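You operate a simulated robot arm through the tools that you are given. There is no shell and no other tool. Be economical: measure what you need, move in short steps, check, and stop when the job is done.

You run a simulated robot arm. Do the job below in one go: nothing can be reset, and whatever is moved stays where it is left.

TASK
Light station 26 dimly: red dial to 20, teal lever to narrow, then lamp on and flap open.

Only the result counts: the job must be done as asked and must still hold three seconds after the hand-in. Knocking over, shifting, dropping, spilling or breaking anything else fails it.

THE ROBOT
A 7-joint arm with a two-finger parallel gripper, fixed in place. Base frame: the origin is at the foot of the arm, x ahead of it, y to its left, z up; the work surface is at about z = 76. Units: cm, rad, N and s.
With the tool pointing down near the work surface it reaches from about 20 to 68 cm from the base axis. Its first joint turns from -1.152 to 1.152 rad. Payload 2.4 kg.
The TCP is the grasp point between the finger pads, 3 cm short of the fingertips. In the tool frame z runs along the fingers and y along their closing line. Largest opening 9.4 cm; finger width 2.8, thickness 1; the body of the gripper, 5 by 9.6 cm, starts 5.5 cm behind the TCP.
Orientation is told as [roll, pitch, yaw] about the base's x, y, z axes, in that order, counted from this pose: with the fingers straight down and closing along the base's y, the tool's x points along the base's -x, its y along +y and its z along -z.

THE INTERFACE
- The arm moves only by the tool arm_command. Its argument "commands" is a list of rows, each an object of numbers (a shift or turn left out is 0, a gripper value left out holds the last): "tx", "ty", "tz": the shift along the tool's x, y, z in cm; "ax", "ay", "az": the turn, a rotation vector about the tool's x, y, z in rad; "hand": the opening in per cent of the stroke, from 0 (shut) to 100 (fully open). In form: [{"tx": .., "ty": .., "tz": .., "ax": .., "ay": .., "az": .., "hand": ..}, ...]. A call has 1 to 12 rows; each row is the pose to reach, as a shift and turn from the pose commanded when the call began, along the tool's axes at that moment. A row lasts 0.2 s, in which the tool goes at most 5 cm and 0.15 rad; a call with a longer step from one row to the next is refused whole, and so is a gripper value outside its range. Where a pose cannot be reached the arm comes as near as it can. A force on the tool above 70 N (or 10 N above the force at the start of the call, whichever is more), or a blocked arm, ends the call early, and 0.2 s more pass. The fingers move at their own pace (about 15.3 cm/s each) and stop on an object; they squeeze with about 39 N. The grip force told is the motor's: it shows also when the fingers shut on nothing. Time passes only in rows, and 0.2 s behind the last, so rows that repeat a pose let the fingers close. The reply holds the time, the measured pose of the TCP, the force on the tool along the base axes, the opening and the grip force, in the units named above and with some noise, with the torque about the TCP (base axes, N m) and any sound that the robot's microphone picked up.
- Cameras (640 x 400 px; columns grow to the right, rows downward): "scene" is fixed at [4.4, 49.79, 141.88]; the picture's right is [-0.55, -0.83, 0.00], its down [-0.66, 0.43, -0.62] and it looks along [0.51, -0.34, -0.79] (base axes); focal length 244 px, centre (320, 200). "wrist" rides on the gripper at [7.6, 1.4, -10.2] in the tool frame; the picture's right is [-0.18, 0.98, 0.00], its down [-0.75, -0.14, -0.64] and it looks along [-0.63, -0.12, 0.77] (tool axes); focal length 243 px, centre (320, 200). There is no depth. A picture from a camera that has moved, and an enlarged one, comes with that camera's place and axes in the base frame and with its lens.
- camera(camera): a new picture of that camera. No time passes.
- zoom(camera, box): a new picture of the part [left, top, right, bottom] of that camera's present view, enlarged. No time passes.
- hand_in(): hands the job in; it is judged then, once.

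Go step by step. Nothing tells you positions but the pictures and the camera data: compare them with the known pose of the tool, close in by small moves and look again before you grip or let go. The budget is 120 turns and 84 pictures, counting those below and the enlarged ones. Unless the task says otherwise, let go and move clear before handing in, and close with one line.

The tools are called as a command line: name --argument value ..., lists and objects as JSON in quotes. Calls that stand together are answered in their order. arm_command: Moves the arm, as the interface text tells. Its arguments: {"type":"object","properties":{"commands":{"type":"array","items":{"type":"object","properties":{"tx":{"type":"number"},"ty":{"type":"number"},"tz":{"type":"number"},"ax":{"type":"number"},"ay":{"type":"number"},"az":{"type":"number"},"hand":{"type":"number"}}}}},"required":["commands"]} The other tools are called the same way: camera (camera) takes a picture; zoom (camera, box) takes an enlarged picture of a part of a camera's view; hand_in () hands the job in.

At the start:

```text
time: 0.0
position: [27.08, 20.89, 118.9]
tool_rot: [0.0, 0.001, 0.001]
force: [0.0, -0.1, 0.3]
ft_torque: [-0.03, 0.0, 0.03]
opening: 9.39
grasp_force: 0.0
```

scene: 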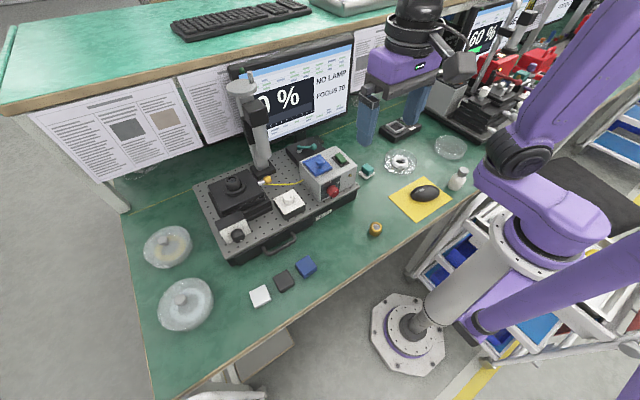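
wrist: 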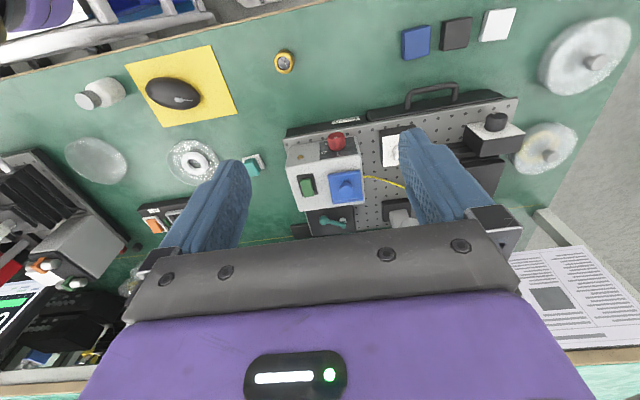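

I see a breadboard station with a control box, levers, and a monitor reading "NO LAMP"; a second station stands further right. I zoom in to identify the parts and labels.

zoom --camera "scene" --box '[180, 130, 380, 270]'

zoom --camera "scene" --box '[220, 30, 380, 130]'

zoom --camera "scene" --box '[380, 0, 600, 140]'

zoom --camera "wrist" --box '[270, 80, 540, 250]'

```text
2.86 times, centred on (280, 200) of scene
camera zoom: at [4.4, 49.79, 141.88], right [-0.55, -0.83, 0.0], down [-0.66, 0.43, -0.62], along [0.51, -0.34, -0.79], focal length 697 px, centre (434, 200)
```

zoom: 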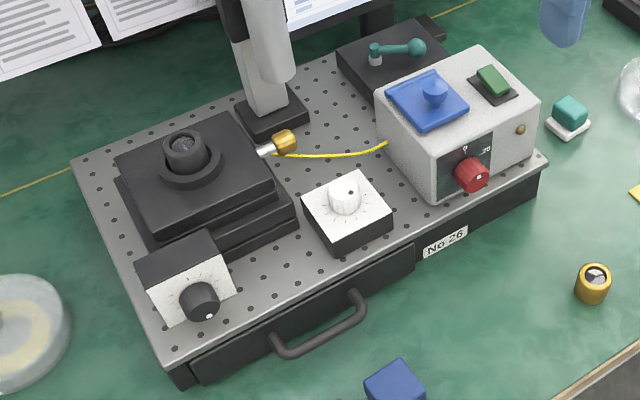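

```text
4.00 times, centred on (300, 80) of scene
camera zoom: at [4.4, 49.79, 141.88], right [-0.55, -0.83, 0.0], down [-0.66, 0.43, -0.62], along [0.51, -0.34, -0.79], focal length 976 px, centre (400, 680)
```

zoom: 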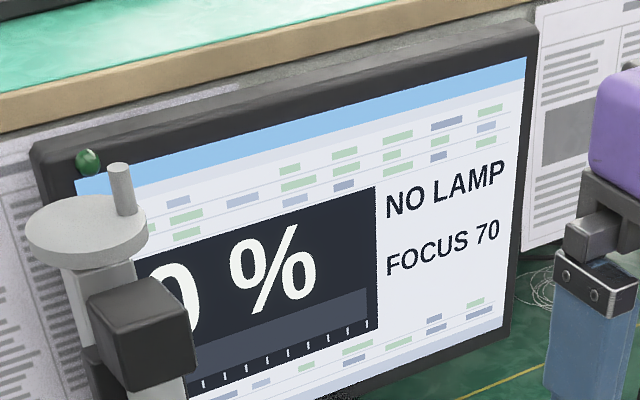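

```text
2.86 times, centred on (490, 70) of scene
camera zoom: at [4.4, 49.79, 141.88], right [-0.55, -0.83, 0.0], down [-0.66, 0.43, -0.62], along [0.51, -0.34, -0.79], focal length 697 px, centre (-166, 571)
```

zoom: 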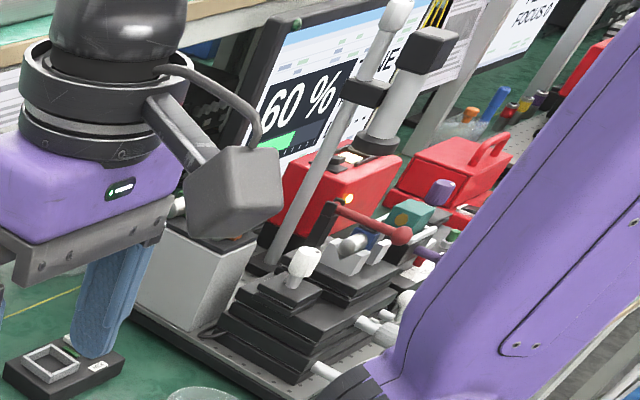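

```text
2.35 times, centred on (405, 165) of wrist
camera zoom: at [19.56, 22.41, 129.18], right [0.18, 0.98, 0.0], down [0.75, -0.14, 0.64], along [0.63, -0.12, -0.77], focal length 571 px, centre (120, 282)
```

zoom: 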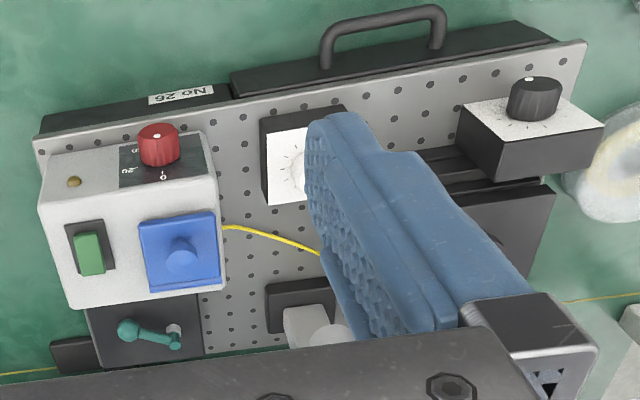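

The station "No 26" has a grey box at about (44, 21, 87) with a red dial on its front, a green switch and a blue plate with a knob on top, and a teal lever behind it. I lower the arm for a closer look.

arm_command --commands '[{"tz": 4}, {"tz": 8}, {"tz": 11}, {"tz": 11}]'

zoom --camera "wrist" --box '[200, 80, 456, 240]'

zoom --camera "scene" --box '[280, 130, 360, 210]'

```text
time: 1.0
position: [27.06, 20.81, 108.12]
tool_rot: [0.0, -0.001, 0.0]
force: [0.3, -0.6, -0.2]
ft_torque: [0.0, 0.03, -0.01]
opening: 9.4
grasp_force: 0.2
```

```text
2.50 times, centred on (328, 160) of wrist
camera zoom: at [19.49, 22.45, 118.33], right [0.18, 0.98, 0.0], down [0.75, -0.14, 0.64], along [0.63, -0.12, -0.77], focal length 606 px, centre (300, 300)
```

zoom: 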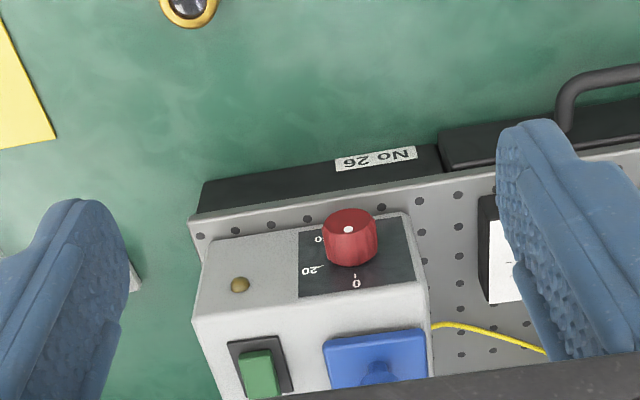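

```text
5.00 times, centred on (320, 170) of scene
camera zoom: at [4.4, 49.79, 141.88], right [-0.55, -0.83, 0.0], down [-0.66, 0.43, -0.62], along [0.51, -0.34, -0.79], focal length 1220 px, centre (320, 350)
```

zoom: 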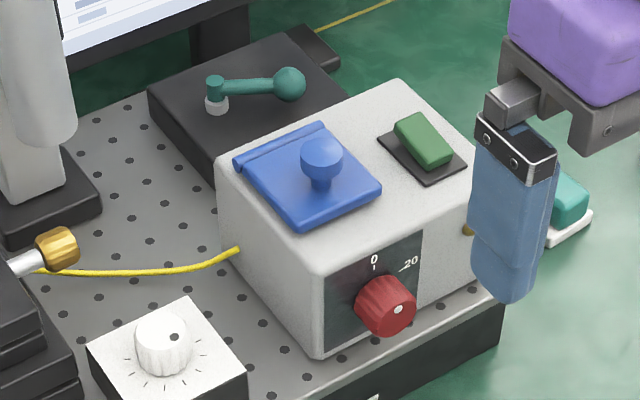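

The red dial shows "0" up and "20" to its right; the blue flap is hinged at its far edge; the green rocker is beside it. I tilt the tool to look at the dial's front more squarely.

arm_command --commands '[{"tx": -1, "tz": 4, "ay": -0.12}, {"tx": -2, "tz": 8, "ay": -0.24}, {"tx": -3, "ty": 0.8, "tz": 12, "ay": -0.38}, {"tx": -3.5, "ty": 0.8, "tz": 15, "ay": -0.5}, {"tx": -3.5, "ty": 0.8, "tz": 17, "ay": -0.6}, {"tx": -3.5, "ty": 0.8, "tz": 17, "ay": -0.6}]'

camera --camera "wrist"

```text
time: 2.4
position: [30.68, 21.8, 91.01]
tool_rot: [0.0, -0.599, 0.0]
force: [1.0, 1.1, 0.0]
ft_torque: [0.01, 0.01, 0.0]
opening: 9.41
grasp_force: 0.0
```

```text
75 pictures are left
camera wrist: at [18.56, 23.36, 95.2], right [0.15, 0.98, 0.1], down [0.26, -0.14, 0.96], along [0.95, -0.12, -0.28], focal length 243 px, centre (320, 200)
```

wrist: 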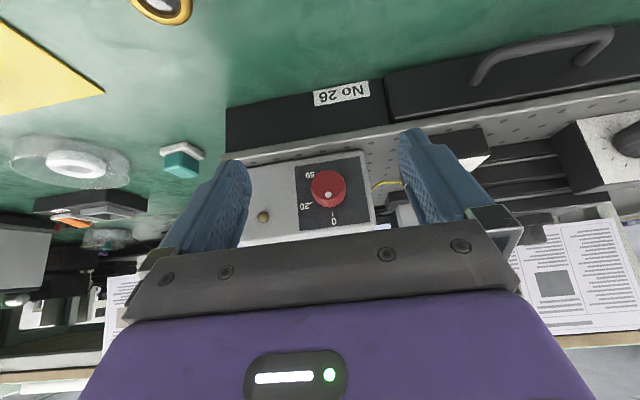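

zoom --camera "wrist" --box '[280, 150, 376, 230]'

```text
5.00 times, centred on (328, 190) of wrist
camera zoom: at [18.56, 23.36, 95.2], right [0.15, 0.98, 0.1], down [0.26, -0.14, 0.96], along [0.95, -0.12, -0.28], focal length 1213 px, centre (280, 250)
```

zoom: 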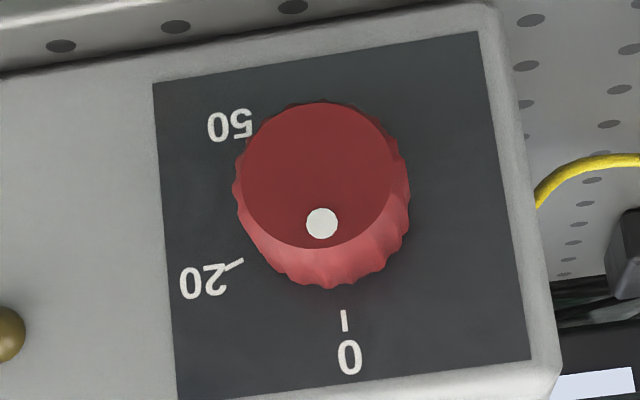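

The dial's dot is near 0 (up); the "20" tick lies about 65° clockwise seen from the front, with the dial centre at about (40–42, 21.5, 87.5). I test whether the arm can tilt to horizontal in front of it.

arm_command --commands '[{"tx": -0.2, "tz": 0.8, "ay": -0.13}, {"tx": -0.4, "tz": 1.5, "ay": -0.26}, {"tx": -0.6, "tz": 2.2, "ay": -0.39}, {"tx": -0.7, "tz": 2.9, "ay": -0.52}, {"tx": -0.77, "tz": 2.95, "ay": -0.65}, {"tx": -0.77, "tz": 2.95, "ay": -0.78}, {"tx": -0.77, "tz": 2.95, "ay": -0.9}, {"tx": -0.77, "tz": 2.95, "ay": -0.97}, {"tx": -0.77, "tz": 2.95, "ay": -0.97}]'

camera --camera "wrist"

camera --camera "scene"

```text
time: 4.4
position: [34.48, 24.49, 89.3]
tool_rot: [-1.784, -1.567, 1.782]
force: [0.6, 0.6, -0.4]
ft_torque: [-0.01, -0.03, -0.01]
opening: 9.39
grasp_force: 0.1
out of reach, approached as far as the arm can: row 5, 6, 7, 8, 9
```

```text
73 pictures are left
camera wrist: at [24.26, 26.01, 81.69], right [0.0, 0.98, 0.18], down [-0.64, -0.14, 0.75], along [0.77, -0.12, 0.63], focal length 243 px, centre (320, 200)
```

wrist: 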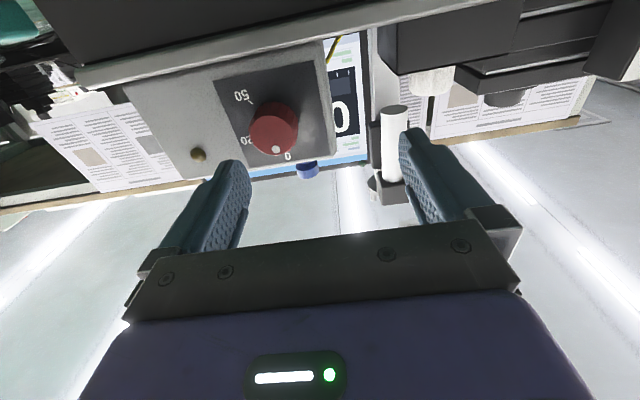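

```text
72 pictures are left
```

scene: 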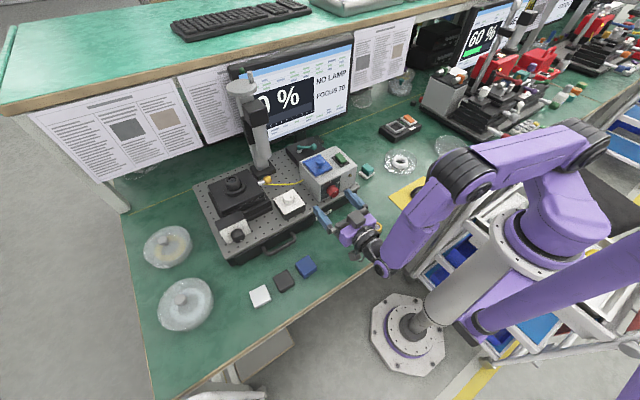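

Horizontal is reachable; TCP now about (34.5, 24.5, 89.3), slightly off the asked pose. I take a small forward step to see where the commanded pose lies.

arm_command --commands '[{"tz": 1}, {"tz": 2}, {"tz": 2}]'

zoom --camera "wrist" --box '[200, 60, 360, 180]'

```text
time: 5.2
position: [36.4, 24.28, 89.36]
tool_rot: [0.072, -1.571, -0.069]
force: [0.2, -0.2, -0.2]
ft_torque: [-0.03, 0.0, -0.02]
opening: 9.4
grasp_force: 0.0
```

```text
3.33 times, centred on (280, 120) of wrist
camera zoom: at [26.17, 25.9, 81.79], right [0.0, 0.98, 0.18], down [-0.64, -0.14, 0.75], along [0.77, -0.12, 0.63], focal length 809 px, centre (453, 467)
```

zoom: 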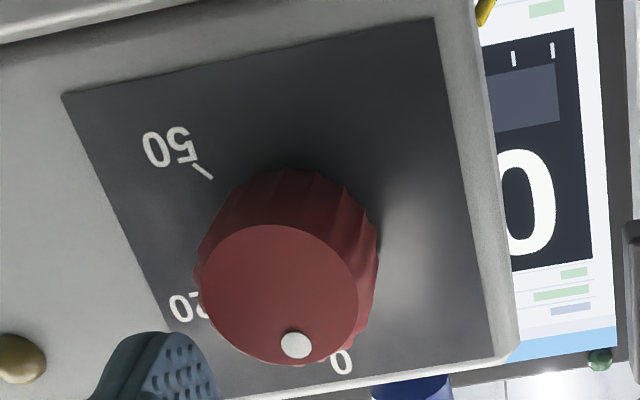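

The dial face is at about (39.1, 21.7, 87.9), its panel at x≈41.4, and the dot is about 5° past 0 with "20" at about 67°. I center the open fingers around the dial.

arm_command --commands '[{"ty": -1.3, "tx": 0.75}, {"ty": -2.62, "tx": 1.5}, {"ty": -2.62, "tx": 1.5, "tz": 0.8}, {"ty": -2.62, "tx": 1.5, "tz": 1.4}, {"ty": -2.62, "tx": 1.5, "tz": 1.4}]'

camera --camera "wrist"

zoom --camera "scene" --box '[280, 130, 400, 230]'

```text
time: 6.4
position: [38.26, 22.06, 88.02]
tool_rot: [-1.236, -1.57, 1.233]
force: [-0.1, -0.9, -0.2]
ft_torque: [0.02, 0.0, 0.01]
opening: 9.39
grasp_force: 0.0
out of reach, approached as far as the arm can: row 2, 3, 4, 5
```

```text
70 pictures are left
camera wrist: at [28.08, 23.63, 80.32], right [0.0, 0.98, 0.18], down [-0.64, -0.14, 0.75], along [0.77, -0.12, 0.63], focal length 243 px, centre (320, 200)
```

wrist: 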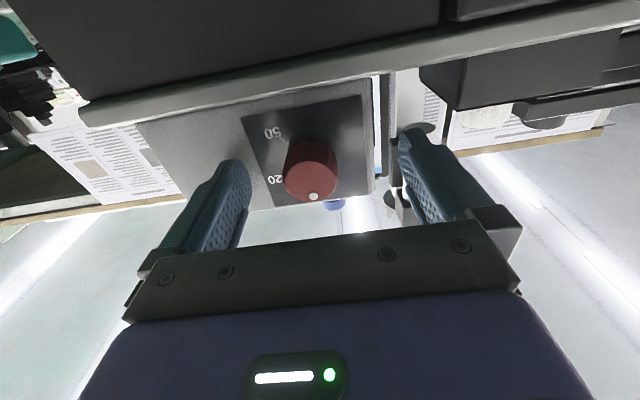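

```text
4.00 times, centred on (340, 180) of scene
camera zoom: at [4.4, 49.79, 141.88], right [-0.55, -0.83, 0.0], down [-0.66, 0.43, -0.62], along [0.51, -0.34, -0.79], focal length 976 px, centre (240, 280)
```

zoom: 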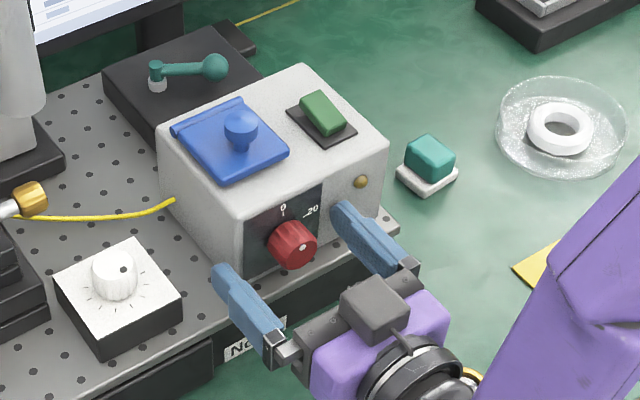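

The arm is at its inner reach limit when fully horizontal (y 22.06 instead of 21.66, tips very near the panel). I tilt the tool slightly downwards and back off a bit to stay in reach.

arm_command --commands '[{"tz": -0.56}, {"tz": -0.56, "tx": -0.28, "ay": 0.1, "ty": -0.2}, {"tz": -0.56, "tx": -0.28, "ay": 0.2, "ty": -0.4}, {"tz": -0.56, "tx": -0.28, "ay": 0.2, "ty": -0.4}]'

camera --camera "wrist"

```text
time: 7.4
position: [37.68, 21.71, 88.25]
tool_rot: [-0.002, -1.368, 0.002]
force: [-0.6, -0.8, 0.5]
ft_torque: [-0.01, 0.01, 0.01]
opening: 9.43
grasp_force: 0.1
out of reach, approached as far as the arm can: row 1
```

```text
68 pictures are left
camera wrist: at [26.13, 23.16, 82.75], right [0.04, 0.98, 0.18], down [-0.48, -0.14, 0.87], along [0.88, -0.12, 0.46], focal length 243 px, centre (320, 200)
```

wrist: 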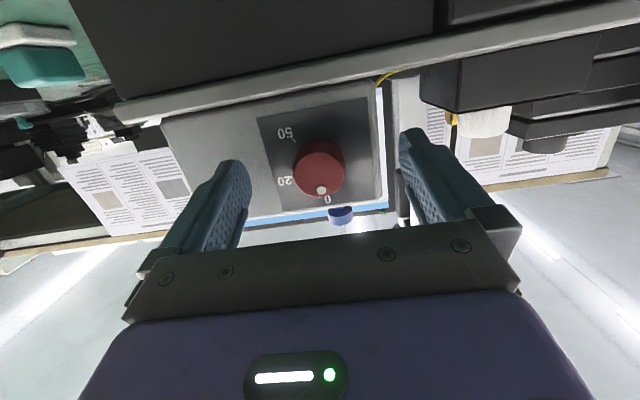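

The open fingers now straddle the dial at (37.7, 21.7, 88.25). I close on it.

arm_command --commands '[{"hand": 0}, {"hand": 0}, {"hand": 0}]'

zoom --camera "wrist" --box '[220, 80, 420, 220]'

```text
time: 8.2
position: [37.71, 21.5, 88.28]
tool_rot: [-0.005, -1.371, 0.005]
force: [-4.7, -9.0, 3.3]
ft_torque: [0.01, 0.15, 0.22]
opening: 3.16
grasp_force: 45.1
```

```text
2.86 times, centred on (320, 150) of wrist
camera zoom: at [26.15, 23.08, 82.73], right [0.04, 0.98, 0.18], down [-0.48, -0.14, 0.87], along [0.88, -0.12, 0.47], focal length 693 px, centre (320, 343)
```

zoom: 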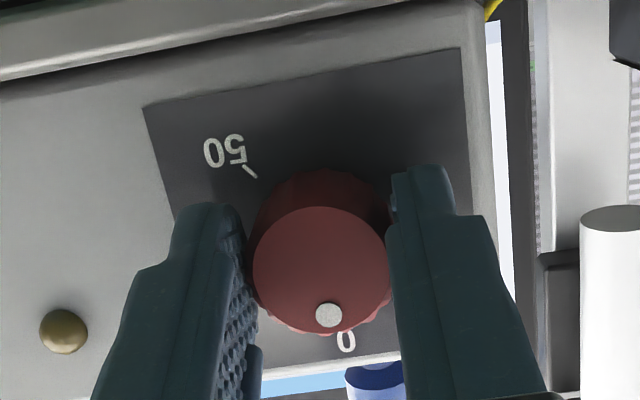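

Gripped (3.16 cm). Now I turn it about the base x axis by about 60°.

arm_command --commands '[{"ax": -0.028, "az": 0.137, "ty": -0.25, "hand": 0}, {"ax": -0.056, "az": 0.274, "ty": -0.3}, {"ax": -0.085, "az": 0.412, "ty": -0.36, "tx": 0.03}, {"ax": -0.113, "az": 0.549, "ty": -0.4, "tx": 0.06}, {"ax": -0.141, "az": 0.686, "ty": -0.46, "tx": 0.09}, {"ax": -0.169, "az": 0.823, "ty": -0.5, "tx": 0.13}, {"ax": -0.197, "az": 0.96, "ty": -0.53, "tx": 0.17}, {"ax": -0.216, "az": 1.05, "ty": -0.55, "tx": 0.2}, {"ax": -0.216, "az": 1.05, "ty": -0.55, "tx": 0.2}]'

camera --camera "wrist"

zoom --camera "scene" --box '[280, 130, 400, 230]'

```text
time: 8.6
position: [38.28, 21.56, 88.03]
tool_rot: [0.145, -1.364, -0.168]
force: [-40.0, -25.1, 22.2]
ft_torque: [0.21, -1.71, 1.02]
opening: 3.2
grasp_force: 45.5
out of reach, approached as far as the arm can: row 1
stopped in row 1: the force on the tool passed its limit at 170 N (the readings are from after the stop); the commanded pose is now the measured one
```

```text
66 pictures are left
camera wrist: at [26.71, 23.58, 82.66], right [0.06, 0.98, 0.21], down [-0.48, -0.15, 0.86], along [0.88, -0.15, 0.46], focal length 243 px, centre (320, 200)
```

wrist: 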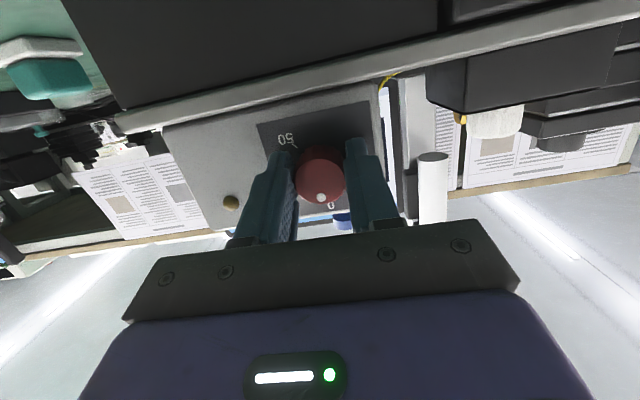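

```text
4.00 times, centred on (340, 180) of scene
camera zoom: at [4.27, 49.72, 141.91], right [-0.55, -0.83, 0.0], down [-0.65, 0.43, -0.62], along [0.52, -0.34, -0.79], focal length 976 px, centre (240, 280)
```

zoom: 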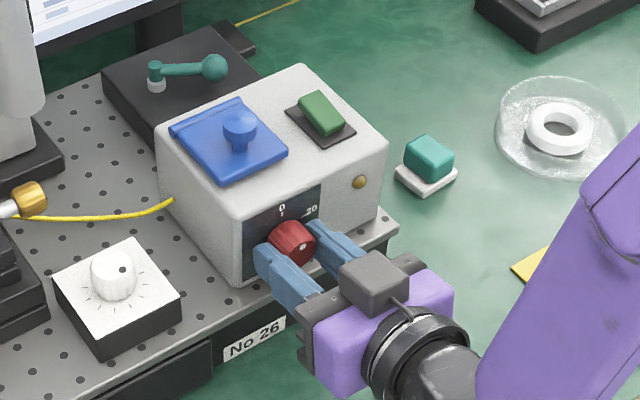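

The turn ran into the reach limit and the arm jerked toward the panel, so this pose is too marginal. I let go and back off along the tool.

arm_command --commands '[{"hand": 40}, {"hand": 60}]'

zoom --camera "wrist" --box '[220, 80, 420, 220]'

```text
time: 9.1
position: [38.27, 21.19, 87.83]
tool_rot: [0.139, -1.364, -0.17]
force: [-32.9, -24.5, 15.1]
ft_torque: [0.53, -0.79, 0.01]
opening: 4.24
grasp_force: 0.1
stopped in row 2: the force on the tool passed its limit at 76 N (the readings are from after the stop); the commanded pose is now the measured one
```

```text
2.86 times, centred on (320, 150) of wrist
camera zoom: at [26.68, 23.33, 82.57], right [0.07, 0.98, 0.21], down [-0.48, -0.15, 0.86], along [0.87, -0.16, 0.46], focal length 693 px, centre (320, 343)
```

zoom: 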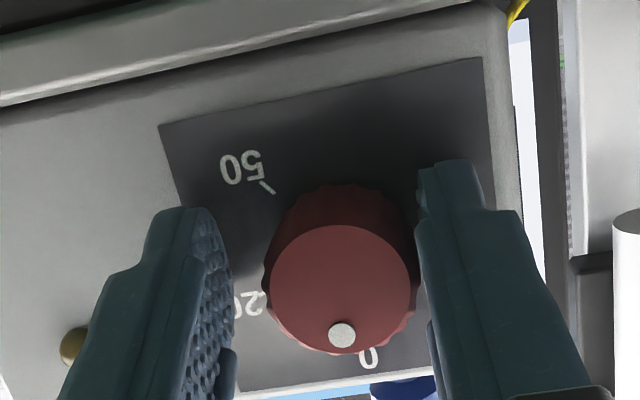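

The tips are pressing on the panel. I retreat along the tool axis while tilting the tool back to a more comfortable angle.

arm_command --commands '[{"tz": -0.4, "ay": 0.03, "hand": 50}, {"tz": -0.9, "ay": 0.07, "hand": 55}, {"tz": -1.5, "ay": 0.12, "hand": 60}, {"tz": -2.2, "ay": 0.2, "hand": 70}, {"tz": -3, "ay": 0.3, "hand": 90}, {"tz": -3, "ay": 0.3, "hand": 90}]'

camera --camera "wrist"

zoom --camera "scene" --box '[280, 130, 400, 230]'

```text
time: 10.5
position: [35.42, 21.57, 88.53]
tool_rot: [0.064, -1.061, -0.089]
force: [0.1, -0.6, 0.6]
ft_torque: [0.02, 0.01, -0.02]
opening: 8.43
grasp_force: 0.1
```

```text
63 pictures are left
camera wrist: at [22.82, 23.63, 86.9], right [0.12, 0.97, 0.19], down [-0.2, -0.17, 0.97], along [0.97, -0.15, 0.17], focal length 243 px, centre (320, 200)
```

wrist: 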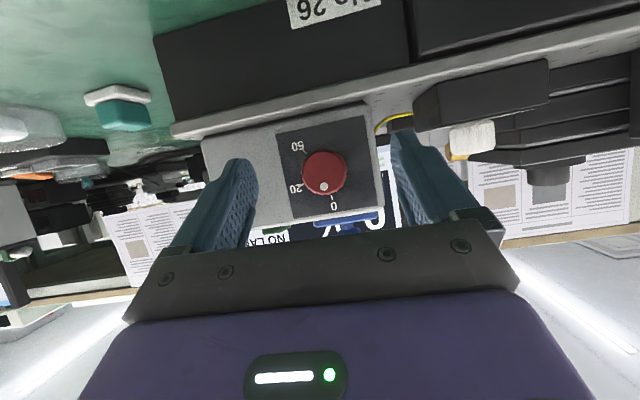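

```text
4.00 times, centred on (340, 180) of scene
camera zoom: at [4.4, 49.79, 141.88], right [-0.55, -0.83, 0.0], down [-0.66, 0.43, -0.62], along [0.51, -0.34, -0.79], focal length 976 px, centre (240, 280)
```

zoom: 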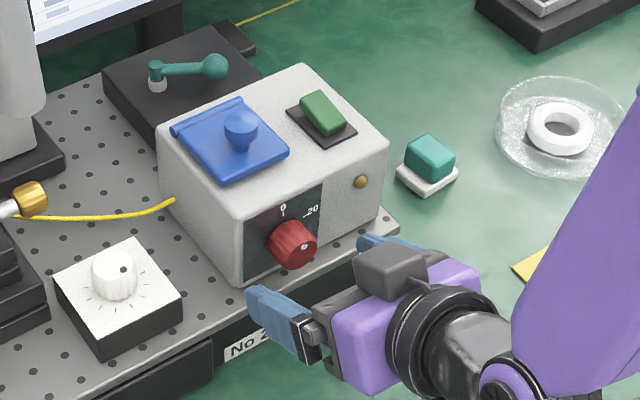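

Nothing shifted. This view is almost head-on, so I measure the dial precisely.

zoom --camera "wrist" --box '[264, 110, 392, 230]'

```text
3.33 times, centred on (328, 170) of wrist
camera zoom: at [22.82, 23.63, 86.9], right [0.12, 0.97, 0.19], down [-0.2, -0.17, 0.97], along [0.97, -0.15, 0.17], focal length 809 px, centre (293, 300)
```

zoom: 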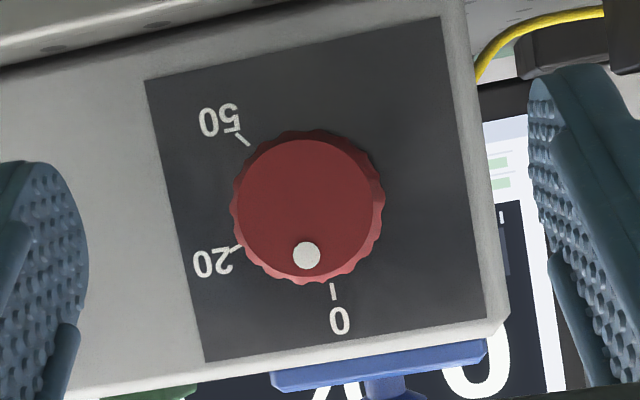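

The "20" tick is at 70° and the dot at about 9°, dial centre (y 21.70, z 87.96). I'll use a 1.0 rad tilt, first straightening the tool and narrowing the opening.

arm_command --commands '[{"ax": -0.007, "ay": 0.03, "az": -0.02, "hand": 58}, {"ax": -0.014, "ay": 0.061, "az": -0.043, "hand": 58}, {"ax": -0.014, "ay": 0.061, "az": -0.043, "hand": 58}]'

```text
time: 11.3
position: [35.48, 21.67, 88.37]
tool_rot: [0.001, -1.001, 0.001]
force: [-0.1, -0.2, 0.3]
ft_torque: [-0.03, 0.0, 0.02]
opening: 5.43
grasp_force: 0.0
```

Straight now. I roll the tool -0.55 rad about the dial's axis as the starting grip orientation, still clear of the dial.

arm_command --commands '[{"tx": -0.12, "ty": 0.2, "tz": -0.2, "ax": 0.074, "az": -0.115}, {"tx": -0.23, "ty": 0.36, "tz": -0.35, "ax": 0.148, "az": -0.23}, {"tx": -0.34, "ty": 0.55, "tz": -0.5, "ax": 0.222, "az": -0.345}, {"tx": -0.45, "ty": 0.73, "tz": -0.65, "ax": 0.297, "az": -0.4626}, {"tx": -0.45, "ty": 0.73, "tz": -0.65, "ax": 0.297, "az": -0.4626}]'

camera --camera "wrist"

```text
time: 12.5
position: [35.05, 22.43, 89.27]
tool_rot: [-0.849, -0.802, 0.689]
force: [0.7, 0.4, 0.2]
ft_torque: [0.02, 0.01, -0.01]
opening: 5.46
grasp_force: 0.0
```

```text
60 pictures are left
camera wrist: at [22.38, 23.18, 87.7], right [0.1, 0.92, -0.38], down [-0.14, 0.39, 0.91], along [0.99, -0.04, 0.16], focal length 243 px, centre (320, 200)
```

wrist: 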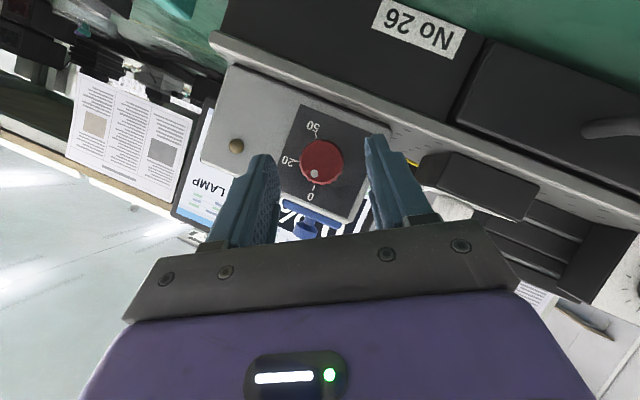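

The fingers flank the dial in the tilted pose. I advance along base x and close.

arm_command --commands '[{"tx": -0.6, "ty": 0.05, "tz": 1.1}, {"tx": -1.26, "ty": 0.07, "tz": 2.2}, {"tx": -1.26, "ty": 0.07, "tz": 2.2}]'

camera --camera "wrist"

zoom --camera "scene" --box '[290, 150, 370, 210]'

```text
time: 13.3
position: [37.57, 22.29, 89.1]
tool_rot: [-0.848, -0.803, 0.685]
force: [-0.2, -0.4, 0.4]
ft_torque: [-0.01, -0.01, 0.02]
opening: 5.45
grasp_force: 0.1
```

```text
59 pictures are left
camera wrist: at [24.83, 23.18, 87.54], right [0.1, 0.92, -0.38], down [-0.14, 0.39, 0.91], along [0.99, -0.04, 0.16], focal length 243 px, centre (320, 200)
```

wrist: 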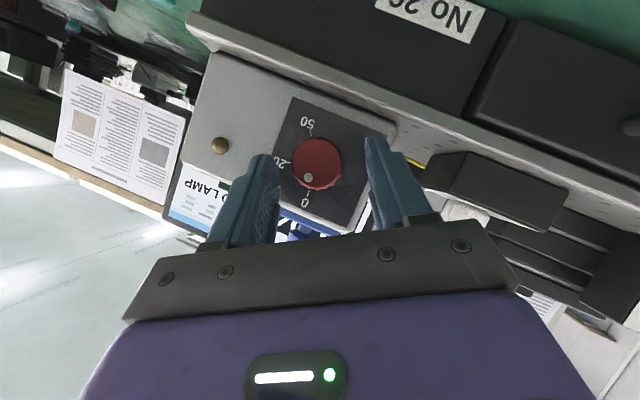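

```text
6.67 times, centred on (330, 180) of scene
camera zoom: at [4.4, 49.79, 141.88], right [-0.55, -0.83, 0.0], down [-0.66, 0.43, -0.62], along [0.51, -0.34, -0.79], focal length 1627 px, centre (253, 333)
```

zoom: 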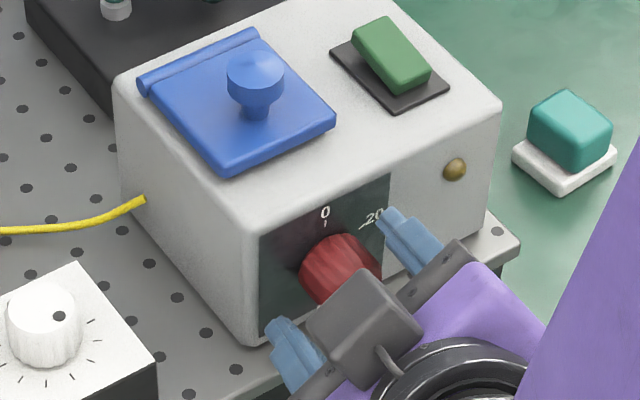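

The fingers are well centred. Closing.

arm_command --commands '[{"hand": 0}, {"hand": 0}, {"hand": 0}]'

```text
time: 14.1
position: [37.55, 22.16, 89.11]
tool_rot: [-0.852, -0.802, 0.686]
force: [-3.4, -11.0, 12.6]
ft_torque: [-0.22, -0.43, -0.17]
opening: 3.16
grasp_force: 44.9
```

Gripped at 3.16 cm with low side force. I turn the first half about the dial's axis.

arm_command --commands '[{"tx": 0.024, "ty": -0.164, "tz": 0.015, "ax": -0.071, "az": 0.11}, {"tx": 0.065, "ty": -0.324, "tz": 0.042, "ax": -0.142, "az": 0.221}, {"tx": 0.125, "ty": -0.477, "tz": 0.08, "ax": -0.213, "az": 0.331}, {"tx": 0.199, "ty": -0.617, "tz": 0.127, "ax": -0.2835, "az": 0.4415}]'

camera --camera "wrist"

```text
time: 15.1
position: [37.64, 21.62, 89.24]
tool_rot: [-0.04, -1.005, 0.035]
force: [-18.2, -18.0, 27.0]
ft_torque: [-0.24, -0.39, -0.36]
opening: 3.2
grasp_force: 45.2
```

```text
57 pictures are left
camera wrist: at [24.86, 23.09, 88.3], right [0.1, 0.99, 0.13], down [-0.14, -0.12, 0.98], along [0.99, -0.12, 0.12], focal length 243 px, centre (320, 200)
```

wrist: 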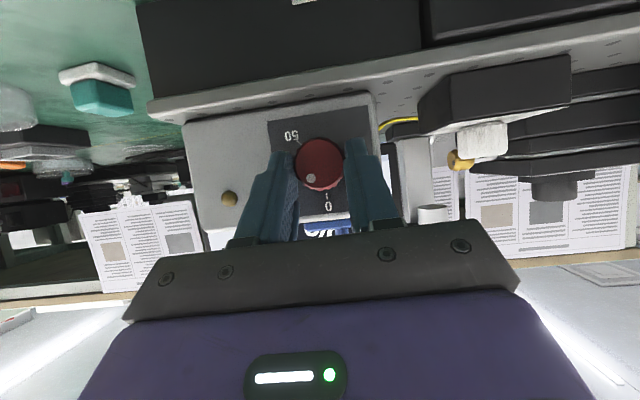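

The dial turned about 30° with the grip. I continue the second half, easing back slightly from the panel.

arm_command --commands '[{"tx": 0.06, "ty": -0.175, "tz": -0.07, "ax": -0.073, "az": 0.1135}, {"tx": 0.12, "ty": -0.347, "tz": -0.1, "ax": -0.146, "az": 0.227}, {"tx": 0.18, "ty": -0.512, "tz": -0.1, "ax": -0.219, "az": 0.341}, {"tx": 0.26, "ty": -0.668, "tz": -0.07, "ax": -0.292, "az": 0.454}]'

zoom --camera "wrist" --box '[240, 80, 400, 200]'

```text
time: 15.7
position: [37.61, 21.33, 89.21]
tool_rot: [0.283, -0.954, -0.289]
force: [-10.0, -11.5, 11.8]
ft_torque: [-0.1, -0.18, 0.3]
opening: 3.23
grasp_force: 44.8
out of reach, approached as far as the arm can: row 2
stopped in row 2: the force on the tool passed its limit at 89 N (the readings are from after the stop); the commanded pose is now the measured one
```

```text
3.33 times, centred on (320, 140) of wrist
camera zoom: at [25.09, 23.76, 88.89], right [0.16, 0.94, 0.31], down [-0.12, -0.29, 0.95], along [0.98, -0.19, 0.07], focal length 809 px, centre (320, 400)
```

zoom: 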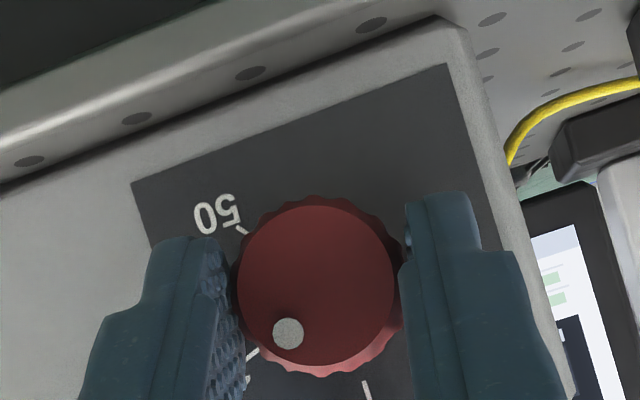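

The limit appears again at positive roll. I release here and retreat, then regrip from the negative-roll side for the remainder.

arm_command --commands '[{"hand": 58}, {"hand": 58}, {"tz": -0.6, "az": -0.1, "ax": 0.06}, {"tz": -1.2, "az": -0.2, "ax": 0.12}, {"tz": -2, "az": -0.28, "ax": 0.18}, {"tz": -2.5, "az": -0.28, "ax": 0.18}, {"tz": -2.5, "az": -0.28, "ax": 0.18}]'

zoom --camera "wrist" --box '[240, 80, 400, 200]'

```text
time: 17.2
position: [35.64, 21.56, 90.59]
tool_rot: [-0.296, -0.952, 0.197]
force: [-0.3, 0.3, 0.8]
ft_torque: [-0.03, 0.03, 0.0]
opening: 5.46
grasp_force: 0.1
```

```text
3.33 times, centred on (320, 140) of wrist
camera zoom: at [23.09, 23.54, 89.8], right [0.15, 0.99, -0.02], down [-0.1, 0.03, 0.99], along [0.98, -0.15, 0.11], focal length 809 px, centre (320, 400)
```

zoom: 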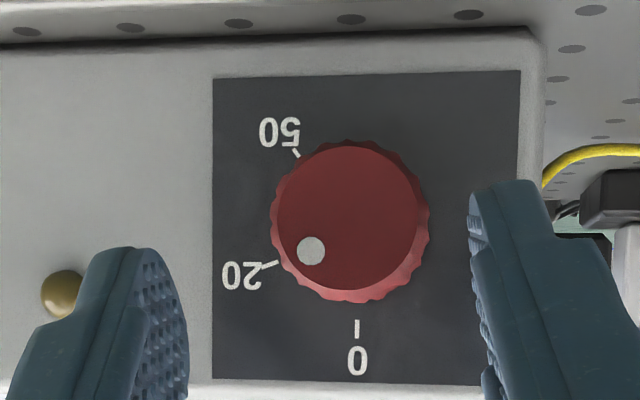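

The dot now stands near 47° and "20" is at about 69–70°, so about 22° remain. I re-pose to the earlier negative-roll approach pose.

arm_command --commands '[{"tx": 0.4, "ty": 0.3, "tz": 0.1, "ax": 0.05, "ay": -0.014, "az": -0.1}, {"tx": 0.8, "ty": 0.6, "tz": 0.2, "ax": 0.1, "ay": -0.028, "az": -0.2}, {"tx": 1.1, "ty": 0.9, "tz": 0.3, "ax": 0.14, "ay": -0.04, "az": -0.28}, {"tx": 1.3, "ty": 1.06, "tz": 0.35, "ax": 0.17, "ay": -0.047, "az": -0.338}, {"tx": 1.3, "ty": 1.06, "tz": 0.35, "ax": 0.17, "ay": -0.047, "az": -0.338}]'

```text
time: 18.4
position: [35.19, 22.25, 89.12]
tool_rot: [-0.846, -0.803, 0.686]
force: [0.0, 0.2, -0.5]
ft_torque: [-0.01, 0.02, 0.02]
opening: 5.46
grasp_force: 0.1
```

Same pose as before. Advance and close in one go.

arm_command --commands '[{"tx": -0.65, "ty": 0.05, "tz": 1.0}, {"tx": -1.3, "ty": 0.05, "tz": 1.96}, {"tx": -1.3, "ty": 0.05, "tz": 1.96}, {"tx": -1.3, "ty": 0.05, "tz": 1.96, "hand": 0}, {"tx": -1.3, "ty": 0.05, "tz": 1.96, "hand": 0}, {"tx": -1.3, "ty": 0.05, "tz": 1.96, "hand": 0}]'

```text
time: 19.9
position: [37.6, 22.15, 89.08]
tool_rot: [-0.847, -0.808, 0.685]
force: [0.5, -5.2, 7.3]
ft_torque: [-0.13, -0.22, -0.17]
opening: 3.14
grasp_force: 45.1
```

Gripped. Now turning about 22.5°.

arm_command --commands '[{"tx": 0.024, "ty": -0.164, "tz": 0.015, "ax": -0.071, "az": 0.11}, {"tx": 0.065, "ty": -0.324, "tz": 0.042, "ax": -0.142, "az": 0.221}, {"tx": 0.125, "ty": -0.477, "tz": 0.08, "ax": -0.213, "az": 0.331}, {"tx": 0.125, "ty": -0.477, "tz": 0.08, "ax": -0.213, "az": 0.331}]'

zoom --camera "wrist" --box '[240, 80, 400, 200]'

```text
time: 20.9
position: [37.63, 21.52, 89.25]
tool_rot: [-0.278, -0.989, 0.231]
force: [-8.8, -16.3, 15.1]
ft_torque: [-0.27, -1.24, -0.22]
opening: 3.14
grasp_force: 45.4
```

```text
3.33 times, centred on (320, 140) of wrist
camera zoom: at [24.87, 23.12, 88.18], right [0.1, 0.99, 0.01], down [-0.14, 0.01, 0.99], along [0.99, -0.1, 0.14], focal length 809 px, centre (320, 400)
```

zoom: 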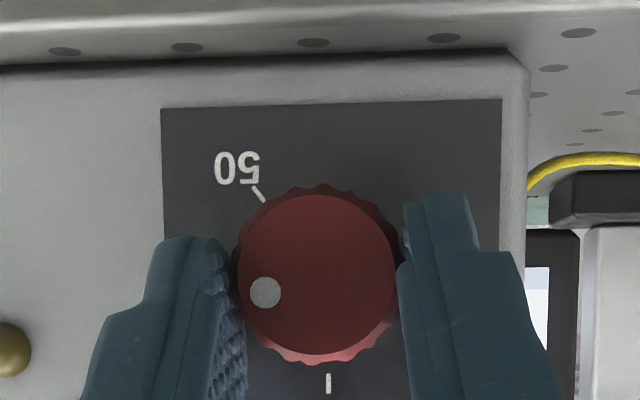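

The dot now reads about 70°. I release, back off and check.

arm_command --commands '[{"hand": 58}, {"hand": 58}, {"tz": -0.8}, {"tz": -1.6}, {"tz": -2.5}, {"tz": -2.5}]'

zoom --camera "wrist" --box '[240, 80, 400, 200]'

```text
time: 22.2
position: [35.42, 22.0, 90.77]
tool_rot: [-0.277, -0.984, 0.232]
force: [1.1, 0.8, 0.6]
ft_torque: [-0.02, 0.01, 0.01]
opening: 5.47
grasp_force: 0.0
```

```text
3.33 times, centred on (320, 140) of wrist
camera zoom: at [22.74, 23.36, 89.55], right [0.1, 1.0, 0.01], down [-0.14, 0.01, 0.99], along [0.99, -0.1, 0.14], focal length 809 px, centre (320, 400)
```

zoom: 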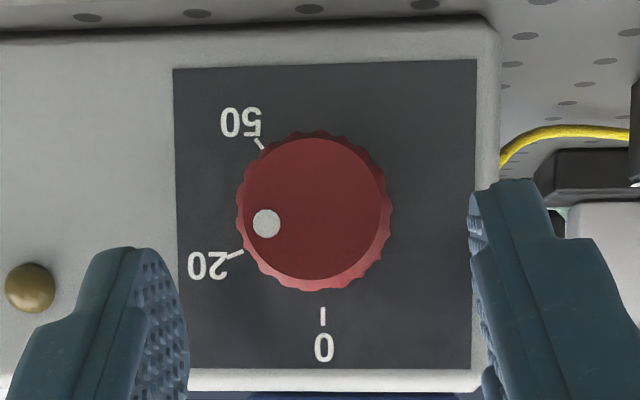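

The dot is within a few degrees of "20" (perhaps slightly past). I'll fine-check it with the monitor later; now I rise and return the tool to pointing down to look at the lever.

arm_command --commands '[{"tx": -1.4, "ty": -0.5, "tz": -0.8, "ax": -0.017, "ay": 0.126, "az": 0.009}, {"tx": -2.8, "ty": -1.0, "tz": -1.6, "ax": -0.034, "ay": 0.251, "az": 0.018}, {"tx": -4.2, "ty": -1.5, "tz": -2.4, "ax": -0.051, "ay": 0.377, "az": 0.027}, {"tx": -5.6, "ty": -2.0, "tz": -3.2, "ax": -0.068, "ay": 0.502, "az": 0.036}, {"tx": -7, "ty": -2.5, "tz": -4, "ax": -0.086, "ay": 0.628, "az": 0.046}, {"tx": -8.4, "ty": -3.0, "tz": -4.8, "ax": -0.103, "ay": 0.754, "az": 0.055}, {"tx": -9.7, "ty": -3.5, "tz": -5.6, "ax": -0.12, "ay": 0.88, "az": 0.064}, {"tx": -11.05, "ty": -3.9, "tz": -6.26, "ax": -0.137, "ay": 1.005, "az": 0.073}, {"tx": -11.05, "ty": -3.9, "tz": -6.26, "ax": -0.137, "ay": 1.005, "az": 0.073}]'

```text
time: 24.2
position: [36.2, 20.05, 103.69]
tool_rot: [-0.002, 0.005, 0.004]
force: [0.2, 0.1, -0.3]
ft_torque: [0.0, 0.01, 0.01]
opening: 5.46
grasp_force: 0.1
```

Pointing down again at (36, 20, 104). I move forward for a look at the lever.

arm_command --commands '[{"tx": -4}, {"tx": -8}, {"tx": -11.5, "ty": -1.5}, {"tx": -11.5, "ty": -1.5}]'

camera --camera "wrist"

```text
time: 25.2
position: [48.0, 18.66, 103.85]
tool_rot: [-0.003, 0.005, 0.005]
force: [0.7, 0.5, 0.1]
ft_torque: [-0.03, -0.01, 0.01]
opening: 5.44
grasp_force: 0.1
```

```text
52 pictures are left
camera wrist: at [40.37, 20.29, 114.1], right [0.18, 0.98, 0.0], down [0.76, -0.14, 0.64], along [0.63, -0.12, -0.77], focal length 243 px, centre (320, 200)
```

wrist: 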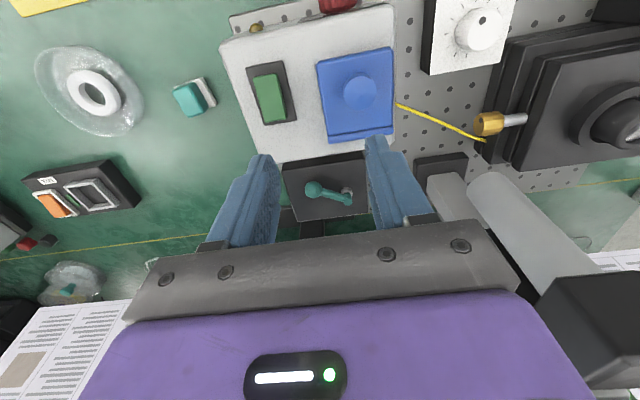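

zoom --camera "wrist" --box '[270, 140, 382, 220]'

zoom --camera "wrist" --box '[200, 0, 420, 160]'

zoom --camera "wrist" --box '[20, 150, 150, 230]'

```text
5.00 times, centred on (326, 180) of wrist
camera zoom: at [40.37, 20.29, 114.1], right [0.18, 0.98, 0.0], down [0.76, -0.14, 0.64], along [0.63, -0.12, -0.77], focal length 1213 px, centre (290, 300)
```

zoom: 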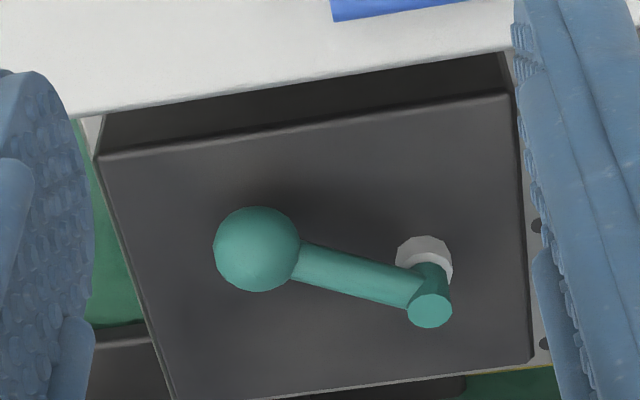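

```text
2.50 times, centred on (310, 80) of wrist
camera zoom: at [40.37, 20.29, 114.1], right [0.18, 0.98, 0.0], down [0.76, -0.14, 0.64], along [0.63, -0.12, -0.77], focal length 606 px, centre (345, 500)
```

zoom: 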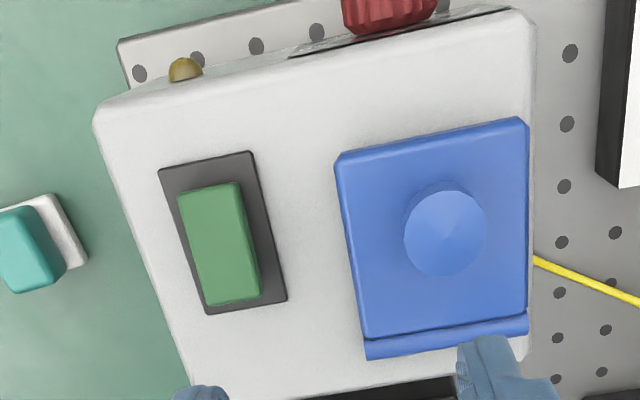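

```text
4.92 times, centred on (85, 190) of wrist
camera zoom: at [40.37, 20.29, 114.1], right [0.18, 0.98, 0.0], down [0.76, -0.14, 0.64], along [0.63, -0.12, -0.77], focal length 1194 px, centre (1477, 249)
```

zoom: 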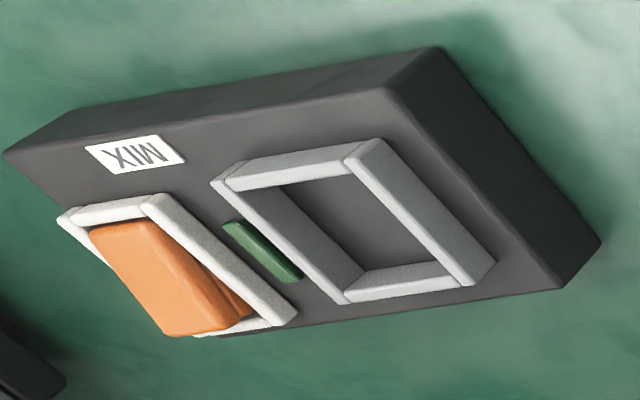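

I don't see labels on the lever block from here. I zoom the scene view on the lever block and sheet papers.

zoom --camera "scene" --box '[270, 130, 334, 170]'

zoom --camera "scene" --box '[220, 50, 370, 150]'

```text
10.00 times, centred on (302, 150) of scene
camera zoom: at [4.4, 49.79, 141.88], right [-0.55, -0.83, 0.0], down [-0.66, 0.43, -0.62], along [0.51, -0.34, -0.79], focal length 2441 px, centre (500, 700)
```

zoom: 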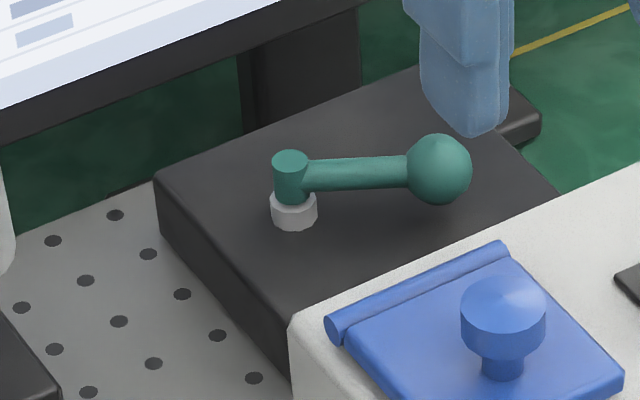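

```text
4.00 times, centred on (295, 100) of scene
camera zoom: at [4.4, 49.79, 141.88], right [-0.55, -0.83, 0.0], down [-0.66, 0.43, -0.62], along [0.51, -0.34, -0.79], focal length 976 px, centre (420, 600)
```

zoom: 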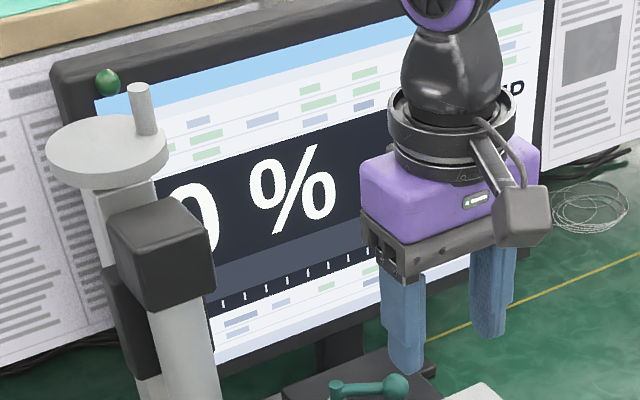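

No labels visible so far; the lever pivots at about (62, 20) with the ball at (59.5, 15.8, 88), pointing -y and toward me. I look at the block from its right side by yawing the tool.

arm_command --commands '[{"tx": -1, "ty": -1.5, "az": -0.14}, {"tx": -2, "ty": -3, "az": -0.28}, {"tx": -3, "ty": -4.5, "az": -0.42}, {"tx": -4, "ty": -6, "az": -0.56}, {"tx": -5, "ty": -7.5, "az": -0.7}, {"tx": -6, "ty": -9, "az": -0.84}, {"tx": -7, "ty": -10, "az": -0.98}, {"tx": -8, "ty": -10, "az": -1.1}, {"tx": -8, "ty": -10, "az": -1.2}, {"tx": -8, "ty": -10, "az": -1.2}]'

camera --camera "wrist"

```text
time: 27.4
position: [55.73, 8.69, 103.74]
tool_rot: [0.004, 0.004, 1.205]
force: [0.5, 0.9, 1.1]
ft_torque: [0.01, 0.05, 0.0]
opening: 5.44
grasp_force: 0.0
```

```text
46 pictures are left
camera wrist: at [51.74, 2.26, 113.93], right [-0.85, 0.52, 0.0], down [0.4, 0.66, 0.64], along [0.33, 0.55, -0.77], focal length 243 px, centre (320, 200)
```

wrist: 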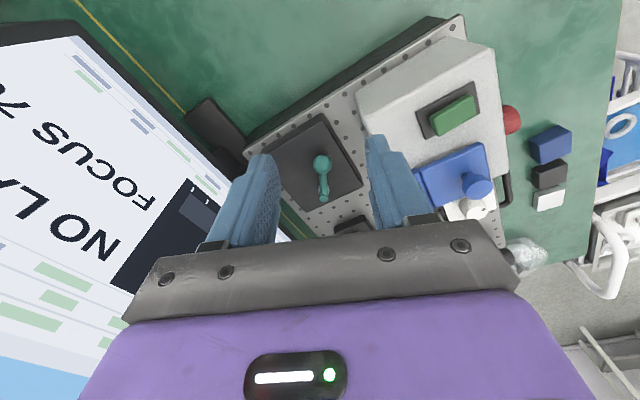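

zoom --camera "wrist" --box '[260, 100, 380, 220]'

zoom --camera "wrist" --box '[360, 60, 520, 220]'

```text
3.33 times, centred on (320, 160) of wrist
camera zoom: at [51.74, 2.26, 113.93], right [-0.85, 0.52, 0.0], down [0.4, 0.66, 0.64], along [0.33, 0.55, -0.77], focal length 809 px, centre (320, 333)
```

zoom: 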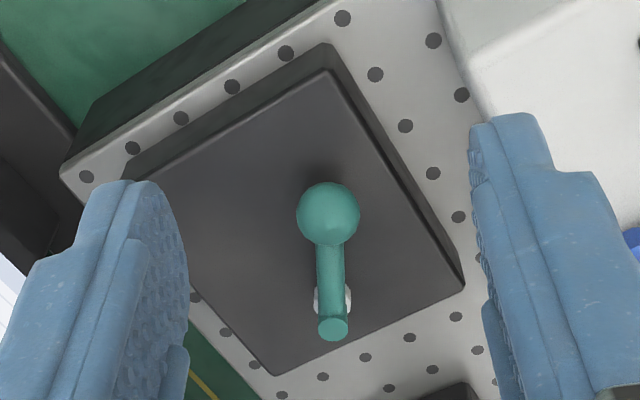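

```text
2.50 times, centred on (440, 140) of wrist
camera zoom: at [51.74, 2.26, 113.93], right [-0.85, 0.52, 0.0], down [0.4, 0.66, 0.64], along [0.33, 0.55, -0.77], focal length 606 px, centre (20, 350)
```

zoom: 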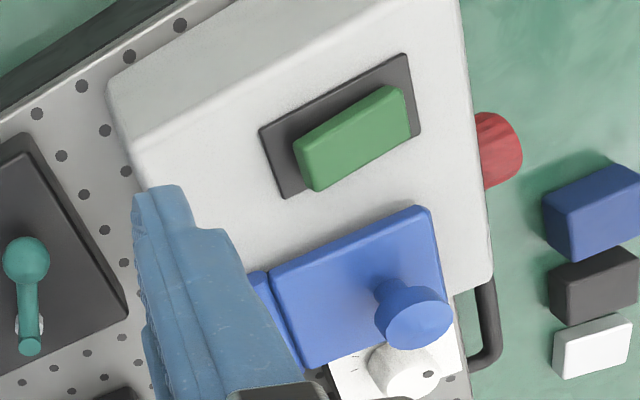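

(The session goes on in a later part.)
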